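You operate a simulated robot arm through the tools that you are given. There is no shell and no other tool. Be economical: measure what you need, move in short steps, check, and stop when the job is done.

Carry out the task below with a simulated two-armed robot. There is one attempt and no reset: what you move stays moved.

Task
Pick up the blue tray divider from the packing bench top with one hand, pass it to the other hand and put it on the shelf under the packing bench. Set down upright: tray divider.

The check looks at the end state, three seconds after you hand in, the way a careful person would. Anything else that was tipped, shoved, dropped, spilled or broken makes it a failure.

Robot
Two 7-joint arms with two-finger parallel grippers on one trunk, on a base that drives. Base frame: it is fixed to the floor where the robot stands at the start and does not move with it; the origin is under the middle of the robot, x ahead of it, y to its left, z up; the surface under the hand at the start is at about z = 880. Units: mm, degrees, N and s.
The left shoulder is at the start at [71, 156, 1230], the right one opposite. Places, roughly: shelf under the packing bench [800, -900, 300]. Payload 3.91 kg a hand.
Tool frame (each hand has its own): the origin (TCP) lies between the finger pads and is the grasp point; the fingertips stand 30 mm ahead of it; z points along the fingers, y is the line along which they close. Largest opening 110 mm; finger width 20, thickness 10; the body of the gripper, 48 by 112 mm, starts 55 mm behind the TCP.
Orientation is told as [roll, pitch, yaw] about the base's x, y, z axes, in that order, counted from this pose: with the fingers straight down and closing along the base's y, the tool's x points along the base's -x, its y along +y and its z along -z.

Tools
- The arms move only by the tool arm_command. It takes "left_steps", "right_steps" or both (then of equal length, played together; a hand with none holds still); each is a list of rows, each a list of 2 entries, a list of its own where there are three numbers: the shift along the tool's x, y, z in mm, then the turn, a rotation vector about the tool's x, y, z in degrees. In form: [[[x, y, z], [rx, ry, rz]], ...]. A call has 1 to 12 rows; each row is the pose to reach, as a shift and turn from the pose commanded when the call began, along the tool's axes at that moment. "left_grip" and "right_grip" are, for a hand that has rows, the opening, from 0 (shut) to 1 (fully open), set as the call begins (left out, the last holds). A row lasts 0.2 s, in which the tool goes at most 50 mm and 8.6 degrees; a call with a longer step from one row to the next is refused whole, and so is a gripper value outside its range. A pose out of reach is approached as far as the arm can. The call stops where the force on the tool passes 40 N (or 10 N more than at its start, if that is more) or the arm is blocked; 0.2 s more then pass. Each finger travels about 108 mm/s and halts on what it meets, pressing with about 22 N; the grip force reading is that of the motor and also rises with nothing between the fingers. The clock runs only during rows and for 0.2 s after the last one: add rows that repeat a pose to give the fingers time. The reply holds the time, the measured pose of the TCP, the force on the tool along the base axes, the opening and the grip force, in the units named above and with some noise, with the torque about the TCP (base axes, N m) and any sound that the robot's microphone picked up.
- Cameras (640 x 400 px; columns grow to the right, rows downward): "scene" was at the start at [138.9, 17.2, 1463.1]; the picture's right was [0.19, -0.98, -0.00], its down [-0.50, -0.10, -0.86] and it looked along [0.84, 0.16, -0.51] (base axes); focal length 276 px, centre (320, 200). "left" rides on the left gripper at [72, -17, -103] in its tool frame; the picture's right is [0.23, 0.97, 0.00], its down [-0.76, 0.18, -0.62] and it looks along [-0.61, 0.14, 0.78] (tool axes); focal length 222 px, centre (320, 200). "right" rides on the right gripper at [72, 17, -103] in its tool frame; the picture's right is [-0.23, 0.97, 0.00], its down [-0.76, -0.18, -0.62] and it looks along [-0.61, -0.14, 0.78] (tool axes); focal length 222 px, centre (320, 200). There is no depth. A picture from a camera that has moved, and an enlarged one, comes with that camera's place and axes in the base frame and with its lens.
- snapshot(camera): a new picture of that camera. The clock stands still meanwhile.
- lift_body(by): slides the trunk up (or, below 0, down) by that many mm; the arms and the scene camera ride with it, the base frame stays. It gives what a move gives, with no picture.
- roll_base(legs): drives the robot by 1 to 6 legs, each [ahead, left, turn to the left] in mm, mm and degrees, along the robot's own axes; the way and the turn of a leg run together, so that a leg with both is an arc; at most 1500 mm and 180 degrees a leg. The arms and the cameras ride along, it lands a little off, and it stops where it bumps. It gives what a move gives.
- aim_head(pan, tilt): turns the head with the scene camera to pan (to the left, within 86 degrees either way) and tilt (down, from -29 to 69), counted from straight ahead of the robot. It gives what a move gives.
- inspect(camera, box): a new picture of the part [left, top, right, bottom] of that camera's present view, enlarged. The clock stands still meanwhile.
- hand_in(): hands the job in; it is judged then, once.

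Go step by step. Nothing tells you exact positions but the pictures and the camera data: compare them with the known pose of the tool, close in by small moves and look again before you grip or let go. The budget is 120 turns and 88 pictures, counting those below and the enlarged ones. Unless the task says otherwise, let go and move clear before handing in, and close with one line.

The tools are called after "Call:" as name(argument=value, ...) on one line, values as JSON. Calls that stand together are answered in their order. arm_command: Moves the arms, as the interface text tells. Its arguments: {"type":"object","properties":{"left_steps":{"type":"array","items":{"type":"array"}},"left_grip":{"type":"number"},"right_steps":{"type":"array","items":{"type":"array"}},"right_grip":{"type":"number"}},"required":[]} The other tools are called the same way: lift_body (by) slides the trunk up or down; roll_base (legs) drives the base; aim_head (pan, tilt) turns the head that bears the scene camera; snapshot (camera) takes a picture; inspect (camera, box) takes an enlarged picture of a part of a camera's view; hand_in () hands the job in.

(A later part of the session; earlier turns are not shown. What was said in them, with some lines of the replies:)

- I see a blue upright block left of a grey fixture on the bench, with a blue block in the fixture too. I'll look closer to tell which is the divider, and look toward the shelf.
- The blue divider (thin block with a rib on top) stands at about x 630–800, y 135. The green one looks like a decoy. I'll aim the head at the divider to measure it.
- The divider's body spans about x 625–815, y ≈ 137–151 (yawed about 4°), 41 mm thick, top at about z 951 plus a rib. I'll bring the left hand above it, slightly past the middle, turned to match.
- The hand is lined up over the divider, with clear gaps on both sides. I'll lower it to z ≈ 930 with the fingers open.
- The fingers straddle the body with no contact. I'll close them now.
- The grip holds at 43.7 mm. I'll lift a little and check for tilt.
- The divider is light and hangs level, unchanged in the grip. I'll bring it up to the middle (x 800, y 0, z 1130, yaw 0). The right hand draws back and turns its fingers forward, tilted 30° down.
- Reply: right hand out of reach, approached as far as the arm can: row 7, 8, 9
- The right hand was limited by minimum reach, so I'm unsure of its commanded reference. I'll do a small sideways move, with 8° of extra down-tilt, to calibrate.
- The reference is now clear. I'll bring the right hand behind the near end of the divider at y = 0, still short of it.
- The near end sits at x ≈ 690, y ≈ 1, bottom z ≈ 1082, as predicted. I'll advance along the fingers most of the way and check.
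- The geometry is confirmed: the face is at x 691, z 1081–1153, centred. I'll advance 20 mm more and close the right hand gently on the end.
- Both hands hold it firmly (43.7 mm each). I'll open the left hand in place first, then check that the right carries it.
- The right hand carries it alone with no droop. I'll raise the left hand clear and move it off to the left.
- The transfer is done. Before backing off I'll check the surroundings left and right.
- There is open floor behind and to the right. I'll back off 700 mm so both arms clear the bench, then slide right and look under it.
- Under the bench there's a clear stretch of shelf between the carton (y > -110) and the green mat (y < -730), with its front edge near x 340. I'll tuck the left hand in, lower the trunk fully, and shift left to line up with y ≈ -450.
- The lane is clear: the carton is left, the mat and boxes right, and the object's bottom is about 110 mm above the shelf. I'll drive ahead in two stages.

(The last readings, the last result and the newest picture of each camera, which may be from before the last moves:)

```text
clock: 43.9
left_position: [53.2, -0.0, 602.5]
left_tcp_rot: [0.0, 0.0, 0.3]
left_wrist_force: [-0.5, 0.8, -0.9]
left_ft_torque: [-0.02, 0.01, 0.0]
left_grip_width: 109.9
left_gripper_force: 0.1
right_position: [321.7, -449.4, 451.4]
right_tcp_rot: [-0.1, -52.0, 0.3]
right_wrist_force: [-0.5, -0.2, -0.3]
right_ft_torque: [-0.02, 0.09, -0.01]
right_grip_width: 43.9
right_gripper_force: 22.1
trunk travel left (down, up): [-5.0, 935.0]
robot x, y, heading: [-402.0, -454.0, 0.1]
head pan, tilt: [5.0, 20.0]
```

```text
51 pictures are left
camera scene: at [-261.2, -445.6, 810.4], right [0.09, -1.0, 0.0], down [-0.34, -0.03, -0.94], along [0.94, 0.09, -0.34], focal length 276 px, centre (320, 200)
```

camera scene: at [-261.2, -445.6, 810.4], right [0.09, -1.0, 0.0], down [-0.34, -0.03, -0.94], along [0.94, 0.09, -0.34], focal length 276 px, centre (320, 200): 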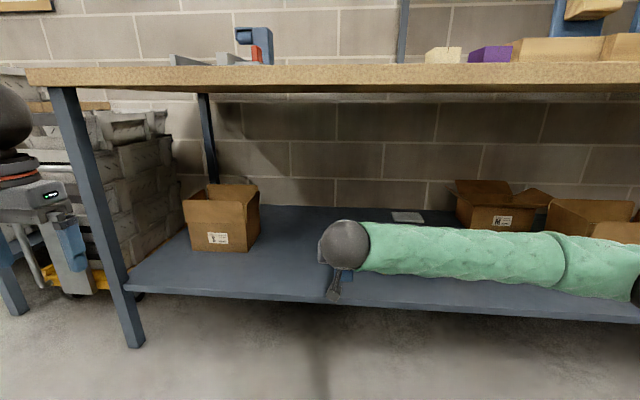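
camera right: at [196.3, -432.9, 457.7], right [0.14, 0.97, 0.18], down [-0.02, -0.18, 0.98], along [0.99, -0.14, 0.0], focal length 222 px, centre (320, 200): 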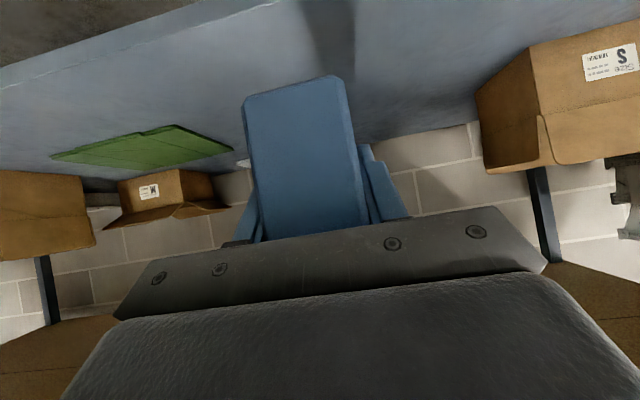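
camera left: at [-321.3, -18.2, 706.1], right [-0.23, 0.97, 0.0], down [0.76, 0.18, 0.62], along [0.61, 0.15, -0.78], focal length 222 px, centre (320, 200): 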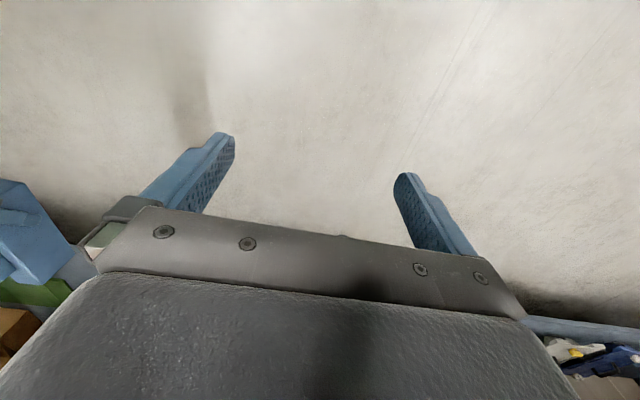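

The lane is still clear. The shelf front may be nearer x 380–400, so I'll go in a bit further, to TCP x ≈ 520.

Call:
roll_base(legs=[[200, 0, 0]])

Call:
snapshot(camera="right")

Call:
aim_head(pan=5, tilt=35)

Call:
snapshot(camera="scene")

```text
clock: 45.5
left_position: [251.7, -0.3, 602.8]
left_tcp_rot: [0.0, 0.1, 0.4]
left_wrist_force: [-0.1, -0.4, -0.3]
left_ft_torque: [-0.03, -0.03, 0.03]
left_grip_width: 110.1
left_gripper_force: 0.1
right_position: [521.5, -449.0, 451.3]
right_tcp_rot: [0.0, -52.0, 0.2]
right_wrist_force: [0.1, -0.2, 0.2]
right_ft_torque: [-0.03, 0.09, -0.01]
right_grip_width: 44.0
right_gripper_force: 22.0
trunk travel left (down, up): [-5.0, 935.0]
robot x, y, heading: [-204.2, -457.1, 0.4]
head pan, tilt: [5.0, 20.0]
```

```text
50 pictures are left
camera right: at [396.2, -432.3, 457.7], right [0.14, 0.97, 0.18], down [-0.02, -0.18, 0.98], along [0.99, -0.14, 0.0], focal length 222 px, centre (320, 200)
```

right: 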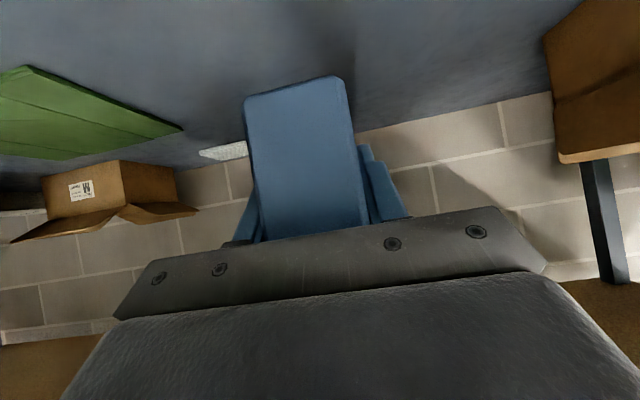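

```text
clock: 46.3
left_position: [252.6, -0.6, 602.9]
left_tcp_rot: [0.0, 0.0, 0.3]
left_wrist_force: [0.4, -0.3, -2.1]
left_ft_torque: [0.0, -0.01, 0.0]
left_grip_width: 110.2
left_gripper_force: 0.0
right_position: [521.7, -449.5, 453.1]
right_tcp_rot: [-0.1, -51.9, 0.1]
right_wrist_force: [-0.5, -0.1, -0.3]
right_ft_torque: [-0.02, 0.06, 0.0]
right_grip_width: 44.0
right_gripper_force: 22.0
trunk travel left (down, up): [-5.0, 935.0]
robot x, y, heading: [-203.3, -451.9, 0.2]
head pan, tilt: [5.0, 35.0]
```

```text
49 pictures are left
camera scene: at [-66.3, -445.1, 786.7], right [0.09, -1.0, 0.0], down [-0.57, -0.05, -0.82], along [0.82, 0.08, -0.57], focal length 276 px, centre (320, 200)
```

scene: 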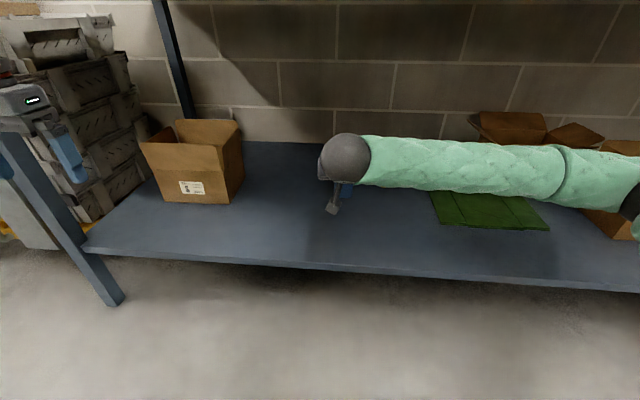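

The shelf edge is at x ≈ 375 and the divider's near end at about 487, so it's well inside. I'll lower the arm 80 mm straight down.

Call:
arm_command(right_steps=[[[19.7, 0, 15.4], [0, 0, 0]], [[39.4, 0, 30.8], [0, 0, 0]], [[53.2, 0, 41.6], [0, 0, 0]], [[63, 0, 49.3], [0, 0, 0]], [[63, 0, 49.3], [0, 0, 0]]])

Call:
snapshot(camera="right")

Call:
snapshot(camera="scene")

```text
clock: 47.5
left_position: [253.3, 0.5, 602.2]
left_tcp_rot: [0.0, 0.0, 0.3]
left_wrist_force: [0.3, 0.4, -0.4]
left_ft_torque: [0.0, 0.02, -0.02]
left_grip_width: 110.0
left_gripper_force: 0.1
right_position: [521.2, -448.8, 371.6]
right_tcp_rot: [-0.1, -52.0, 0.3]
right_wrist_force: [-0.4, 0.6, -0.2]
right_ft_torque: [0.02, 0.06, 0.01]
right_grip_width: 43.7
right_gripper_force: 22.0
trunk travel left (down, up): [-5.0, 935.0]
robot x, y, heading: [-203.9, -450.9, 0.2]
head pan, tilt: [5.0, 35.0]
```

```text
48 pictures are left
camera right: at [395.9, -431.8, 377.2], right [0.14, 0.97, 0.18], down [-0.02, -0.18, 0.98], along [0.99, -0.14, 0.0], focal length 222 px, centre (320, 200)
```

right: 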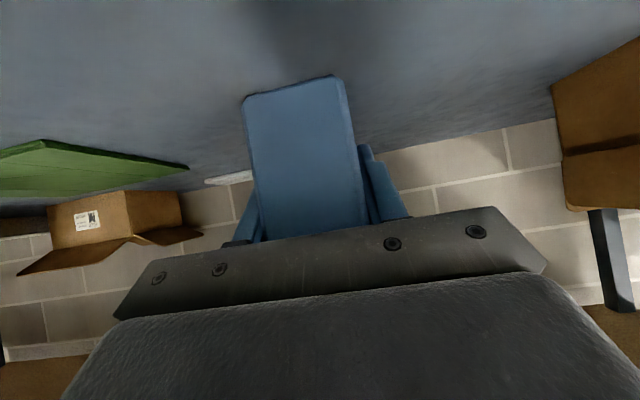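

```text
47 pictures are left
camera scene: at [-66.3, -445.1, 786.6], right [0.09, -1.0, 0.0], down [-0.57, -0.05, -0.82], along [0.82, 0.07, -0.57], focal length 276 px, centre (320, 200)
```

scene: 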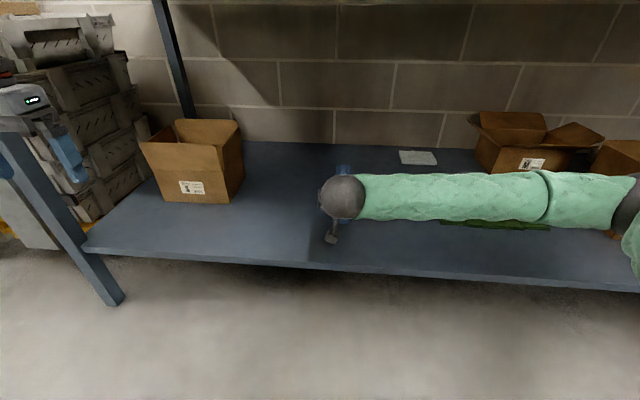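

The view is good and the object is still level. I'll creep down in small rows and watch the vertical force.

Call:
arm_command(right_steps=[[[7.9, 0, 6.2], [0, 0, 0]], [[13.4, 0, 10.5], [0, 0, 0]], [[15.8, 0, 12.3], [0, 0, 0]], [[15.8, 0, 12.3], [0, 0, 0]]])

Call:
snapshot(camera="right")

```text
clock: 48.5
left_position: [252.7, 0.1, 603.6]
left_tcp_rot: [-0.1, 0.0, 0.3]
left_wrist_force: [-0.6, -0.2, 0.5]
left_ft_torque: [-0.02, -0.01, 0.01]
left_grip_width: 109.9
left_gripper_force: 0.0
right_position: [521.1, -449.2, 350.8]
right_tcp_rot: [0.0, -52.0, 0.3]
right_wrist_force: [0.3, -0.3, -0.3]
right_ft_torque: [0.01, 0.06, -0.02]
right_grip_width: 43.9
right_gripper_force: 21.4
trunk travel left (down, up): [-5.0, 935.0]
robot x, y, heading: [-204.1, -456.1, 0.1]
head pan, tilt: [5.0, 35.0]
```

```text
46 pictures are left
camera right: at [396.1, -432.4, 357.2], right [0.14, 0.97, 0.18], down [-0.02, -0.18, 0.98], along [0.99, -0.14, 0.0], focal length 222 px, centre (320, 200)
```

right: 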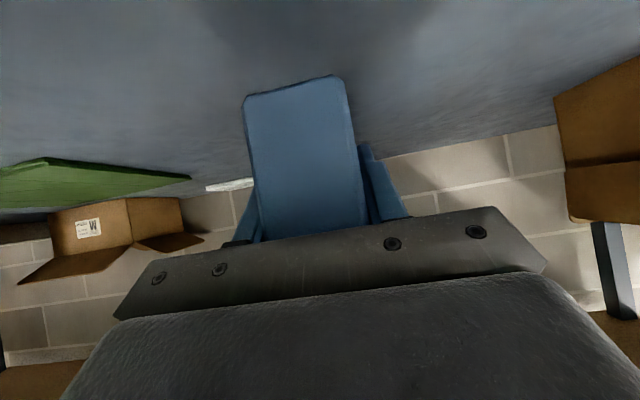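

No contact yet. Parallax on the mat puts the shelf at about z 255–265, so I'll continue down 24 mm and then in fine steps.

Call:
arm_command(right_steps=[[[6.3, 0, 4.9], [0, 0, 0]], [[12.6, 0, 9.9], [0, 0, 0]], [[18.9, 0, 14.8], [0, 0, 0]], [[22, 0, 17.2], [0, 0, 0]], [[22, 0, 17.2], [0, 0, 0]]])

Call:
snapshot(camera="right")

```text
clock: 49.7
left_position: [252.6, -0.1, 602.7]
left_tcp_rot: [0.0, 0.0, 0.3]
left_wrist_force: [-0.6, -0.5, 0.0]
left_ft_torque: [0.0, -0.02, 0.03]
left_grip_width: 109.8
left_gripper_force: 0.0
right_position: [521.6, -449.6, 323.9]
right_tcp_rot: [-0.2, -51.9, 0.3]
right_wrist_force: [-0.2, 0.2, 0.1]
right_ft_torque: [0.0, 0.08, 0.01]
right_grip_width: 44.0
right_gripper_force: 22.2
trunk travel left (down, up): [-5.0, 935.0]
robot x, y, heading: [-204.4, -451.9, 0.3]
head pan, tilt: [5.0, 35.0]
```

```text
45 pictures are left
camera right: at [396.3, -432.5, 329.4], right [0.14, 0.97, 0.18], down [-0.02, -0.18, 0.98], along [0.99, -0.14, 0.0], focal length 222 px, centre (320, 200)
```

right: 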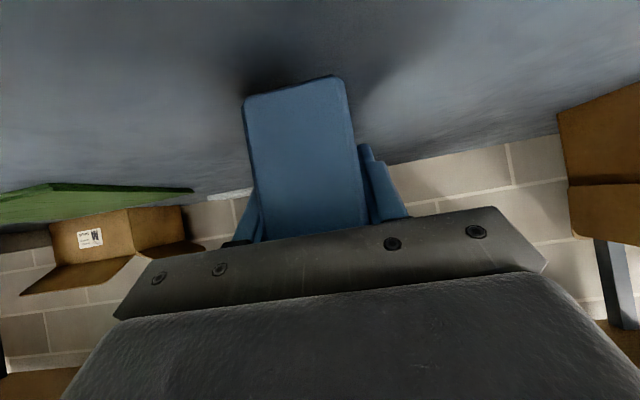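

The contact shadow is close beneath now. The shelf estimate is z ≈ 260, with the bottom at ≈ 284. I'll go down 14 mm, then in 3 mm rows.

Call:
arm_command(right_steps=[[[5.5, 0, 4.3], [0, 0, 0]], [[11, 0, 8.6], [0, 0, 0]], [[13.4, 0, 10.5], [0, 0, 0]], [[13.4, 0, 10.5], [0, 0, 0]]])

Call:
inspect(camera="right", box=[220, 40, 400, 240])

```text
clock: 50.7
left_position: [252.5, 1.1, 604.0]
left_tcp_rot: [0.0, 0.0, 0.3]
left_wrist_force: [0.1, 0.7, 0.0]
left_ft_torque: [-0.01, -0.02, 0.01]
left_grip_width: 110.1
left_gripper_force: 0.0
right_position: [522.2, -450.1, 307.4]
right_tcp_rot: [0.0, -52.0, 0.2]
right_wrist_force: [0.0, 0.3, 0.5]
right_ft_torque: [-0.02, 0.09, 0.0]
right_grip_width: 43.5
right_gripper_force: 21.9
trunk travel left (down, up): [-5.0, 935.0]
robot x, y, heading: [-201.5, -454.4, 0.2]
head pan, tilt: [5.0, 35.0]
```

```text
2.00 times, centred on (310, 140) of right
camera zoom: at [395.8, -432.4, 312.5], right [0.14, 0.97, 0.18], down [-0.02, -0.18, 0.98], along [0.99, -0.14, 0.0], focal length 444 px, centre (340, 320)
```

zoom: 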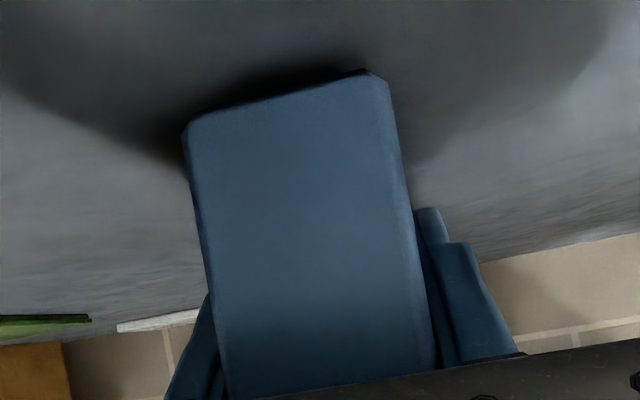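

The divider is nearly down, with the shadow merging under its edge. I'll take fine steps now.

Call:
arm_command(right_steps=[[[1.6, 0, 1.2], [0, 0, 0]], [[3.2, 0, 2.5], [0, 0, 0]], [[4.7, 0, 3.7], [0, 0, 0]], [[4.7, 0, 3.7], [0, 0, 0]]])

Call:
inspect(camera="right", box=[220, 40, 400, 240])

```text
clock: 51.7
left_position: [251.5, 0.8, 603.0]
left_tcp_rot: [0.0, -0.1, 0.3]
left_wrist_force: [0.0, -1.0, -0.4]
left_ft_torque: [0.0, 0.0, -0.01]
left_grip_width: 110.0
left_gripper_force: 0.0
right_position: [522.9, -449.1, 301.2]
right_tcp_rot: [0.1, -52.0, 0.2]
right_wrist_force: [-1.4, -0.7, 3.3]
right_ft_torque: [-0.01, -0.56, -0.04]
right_grip_width: 43.7
right_gripper_force: 22.5
trunk travel left (down, up): [-5.0, 935.0]
robot x, y, heading: [-203.4, -452.4, 0.1]
head pan, tilt: [5.0, 35.0]
```

```text
2.00 times, centred on (310, 140) of right
camera zoom: at [396.0, -432.2, 307.2], right [0.14, 0.97, 0.18], down [-0.02, -0.18, 0.98], along [0.99, -0.14, 0.0], focal length 444 px, centre (340, 320)
```

zoom: 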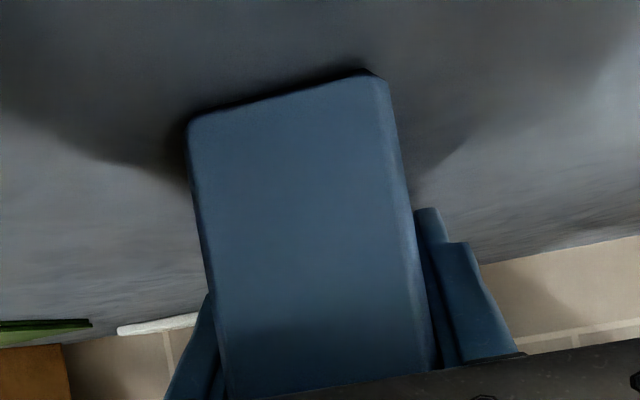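

The far end touched first (upward force 3 N, pitching torque), so it droops very slightly. I'll tilt the hand up 1° and ease down 2 mm to seat it flat.

Call:
arm_command(right_steps=[[[0.6, 0, 0.5], [0, -0.5, 0]], [[1.2, 0, 0.9], [0, -1, 0]], [[1.6, 0, 1.2], [0, -1, 0]], [[1.6, 0, 1.2], [0, -1, 0]]])

Call:
inspect(camera="right", box=[220, 40, 400, 240])

```text
clock: 52.7
left_position: [252.6, -0.4, 604.4]
left_tcp_rot: [0.0, 0.0, 0.2]
left_wrist_force: [-0.2, -1.4, -0.2]
left_ft_torque: [0.03, 0.04, -0.01]
left_grip_width: 110.1
left_gripper_force: 0.1
right_position: [521.0, -449.6, 302.0]
right_tcp_rot: [0.1, -53.2, 0.2]
right_wrist_force: [5.3, 4.4, 18.5]
right_ft_torque: [0.02, 0.08, -0.12]
right_grip_width: 43.8
right_gripper_force: 22.0
trunk travel left (down, up): [-5.0, 935.0]
robot x, y, heading: [-201.4, -451.6, -0.0]
head pan, tilt: [5.0, 35.0]
```

```text
2.00 times, centred on (310, 140) of right
camera zoom: at [396.1, -432.1, 303.9], right [0.13, 0.97, 0.18], down [-0.04, -0.18, 0.98], along [0.99, -0.14, 0.02], focal length 444 px, centre (340, 320)
```

zoom: 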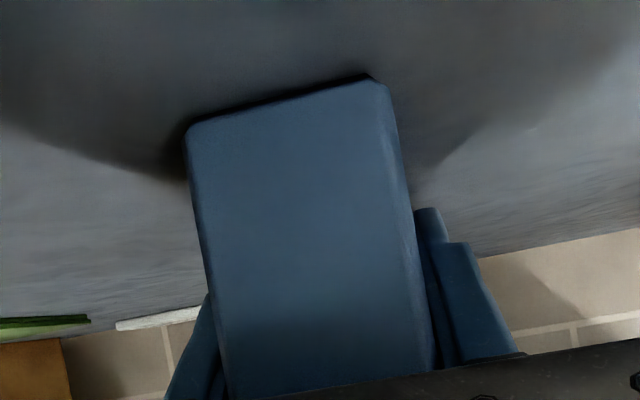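

It's seated: 18 N upward and the torque is gone. I'll ease the pressure by 1 mm, then open the fingers.

Call:
arm_command(right_steps=[[[-0.8, 0, -0.6], [0, 0, 0]], [[-0.8, 0, -0.6], [0, 0, 0]]])

Call:
arm_command(right_steps=[[[-0.8, 0, -0.6], [0, 0, 0]], [[-0.8, 0, -0.6], [0, 0, 0]], [[-0.8, 0, -0.6], [0, 0, 0]], [[-0.8, 0, -0.6], [0, 0, 0]], [[-0.8, 0, -0.6], [0, 0, 0]]], right_grip=1)

Call:
snapshot(camera="right")

```text
clock: 53.3
left_position: [252.4, 0.3, 604.8]
left_tcp_rot: [-0.1, 0.0, 0.3]
left_wrist_force: [0.0, 1.0, 1.1]
left_ft_torque: [-0.03, -0.01, -0.03]
left_grip_width: 110.3
left_gripper_force: 0.1
right_position: [521.5, -448.8, 300.8]
right_tcp_rot: [0.1, -53.0, 0.3]
right_wrist_force: [4.9, 4.4, 15.1]
right_ft_torque: [0.1, -0.27, 0.07]
right_grip_width: 43.7
right_gripper_force: 22.1
trunk travel left (down, up): [-5.0, 935.0]
robot x, y, heading: [-200.9, -455.4, 0.4]
head pan, tilt: [5.0, 35.0]
```

```text
clock: 54.5
left_position: [252.9, 0.1, 603.2]
left_tcp_rot: [0.0, 0.0, 0.3]
left_wrist_force: [0.5, 0.1, -0.9]
left_ft_torque: [-0.01, -0.01, -0.01]
left_grip_width: 110.2
left_gripper_force: 0.0
right_position: [521.3, -449.9, 300.7]
right_tcp_rot: [0.1, -53.0, 0.3]
right_wrist_force: [0.2, -0.4, -0.1]
right_ft_torque: [-0.01, 0.0, 0.01]
right_grip_width: 109.8
right_gripper_force: 0.1
trunk travel left (down, up): [-5.0, 935.0]
robot x, y, heading: [-203.7, -454.2, 0.4]
head pan, tilt: [5.0, 35.0]
```

```text
41 pictures are left
camera right: at [395.5, -432.4, 304.5], right [0.13, 0.97, 0.18], down [-0.04, -0.18, 0.98], along [0.99, -0.14, 0.01], focal length 222 px, centre (320, 200)
```

right: 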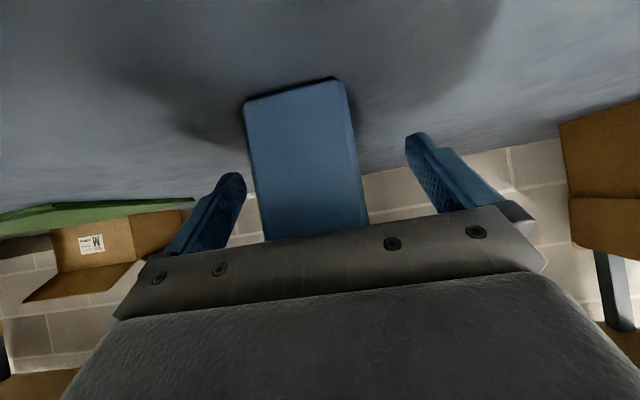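

Released and standing. I'll withdraw along the fingers 70 mm and look.

Call:
arm_command(right_steps=[[[0, 0, -15], [0, 0, 0]], [[0, 0, -35], [0, 0, 0]], [[0, 0, -55], [0, 0, 0]], [[0, 0, -70], [0, 0, 0]], [[0, 0, -70], [0, 0, 0]]])

Call:
snapshot(camera="right")

```text
clock: 55.7
left_position: [252.0, 0.3, 602.1]
left_tcp_rot: [0.0, 0.0, 0.3]
left_wrist_force: [-0.6, -0.2, 0.3]
left_ft_torque: [0.01, 0.01, 0.04]
left_grip_width: 110.2
left_gripper_force: 0.0
right_position: [466.3, -449.4, 343.3]
right_tcp_rot: [0.0, -53.0, 0.2]
right_wrist_force: [0.0, -0.3, 0.1]
right_ft_torque: [0.01, -0.03, -0.05]
right_grip_width: 110.1
right_gripper_force: 0.1
trunk travel left (down, up): [-5.0, 935.0]
robot x, y, heading: [-204.4, -453.6, 0.3]
head pan, tilt: [5.0, 35.0]
```

```text
40 pictures are left
camera right: at [340.6, -432.5, 346.9], right [0.13, 0.97, 0.18], down [-0.04, -0.18, 0.98], along [0.99, -0.14, 0.01], focal length 222 px, centre (320, 200)
```

right: 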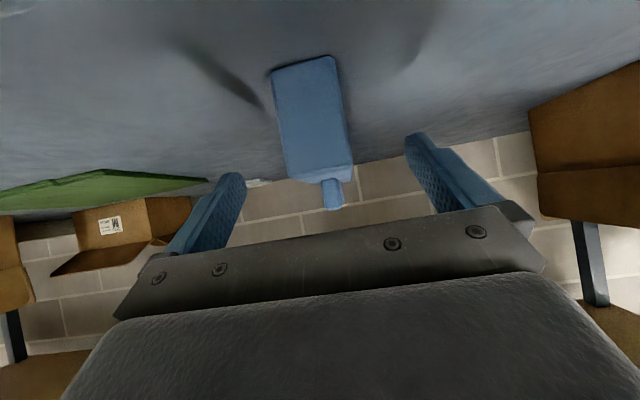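

The divider stands upright with its rib on top. I'll back the base straight out and take a final look.

Call:
roll_base(legs=[[-400, 0, 0]])

Call:
aim_head(pan=5, tilt=22)

Call:
snapshot(camera="scene")

Call:
snapshot(camera="right")

```text
clock: 58.2
left_position: [-143.8, -1.7, 603.9]
left_tcp_rot: [0.1, -0.1, 0.2]
left_wrist_force: [0.1, -0.4, -0.2]
left_ft_torque: [0.0, -0.02, 0.02]
left_grip_width: 110.1
left_gripper_force: 0.1
right_position: [70.7, -452.1, 343.3]
right_tcp_rot: [0.0, -52.9, 0.2]
right_wrist_force: [0.1, 0.9, 0.2]
right_ft_torque: [0.01, 0.02, 0.02]
right_grip_width: 110.1
right_gripper_force: 0.1
trunk travel left (down, up): [-5.0, 935.0]
robot x, y, heading: [-601.7, -455.0, 0.1]
head pan, tilt: [5.0, 35.0]
```

```text
clock: 58.9
left_position: [-143.1, -2.8, 602.4]
left_tcp_rot: [0.0, 0.0, 0.3]
left_wrist_force: [0.4, 0.2, 0.0]
left_ft_torque: [0.01, -0.02, 0.03]
left_grip_width: 110.0
left_gripper_force: 0.1
right_position: [70.5, -452.0, 342.8]
right_tcp_rot: [0.0, -53.0, 0.1]
right_wrist_force: [0.0, 0.0, -0.2]
right_ft_torque: [-0.02, -0.02, -0.01]
right_grip_width: 109.8
right_gripper_force: 0.1
trunk travel left (down, up): [-5.0, 935.0]
robot x, y, heading: [-599.7, -455.6, 0.4]
head pan, tilt: [5.0, 22.0]
```

```text
39 pictures are left
camera scene: at [-458.3, -446.4, 807.1], right [0.09, -1.0, 0.0], down [-0.37, -0.03, -0.93], along [0.92, 0.08, -0.38], focal length 276 px, centre (320, 200)
```

scene: 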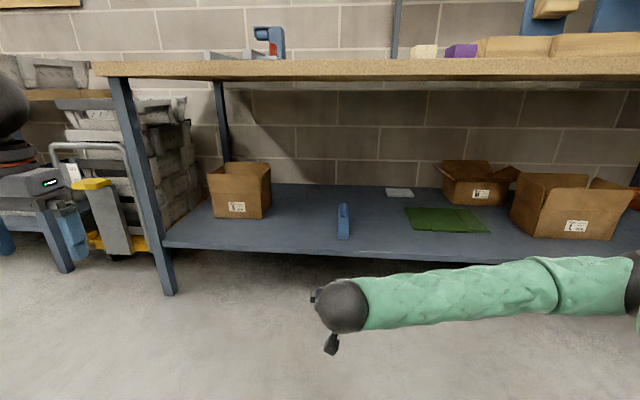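

```text
38 pictures are left
camera right: at [-55.9, -434.5, 346.7], right [0.13, 0.97, 0.18], down [-0.04, -0.18, 0.98], along [0.99, -0.14, 0.01], focal length 222 px, centre (320, 200)
```

right: 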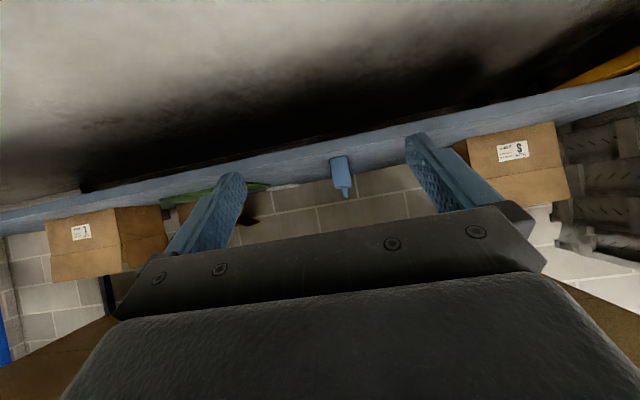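

The divider stands upright on the shelf, the cartons and mat look untouched, and both hands are clear. I'm handing in.

Call:
hand_in()

```text
The job is handed in.
```

The blue tray divider was picked up with the left hand, passed to the right, and left standing upright on the shelf under the packing bench; in the last pictures nothing else looked disturbed.
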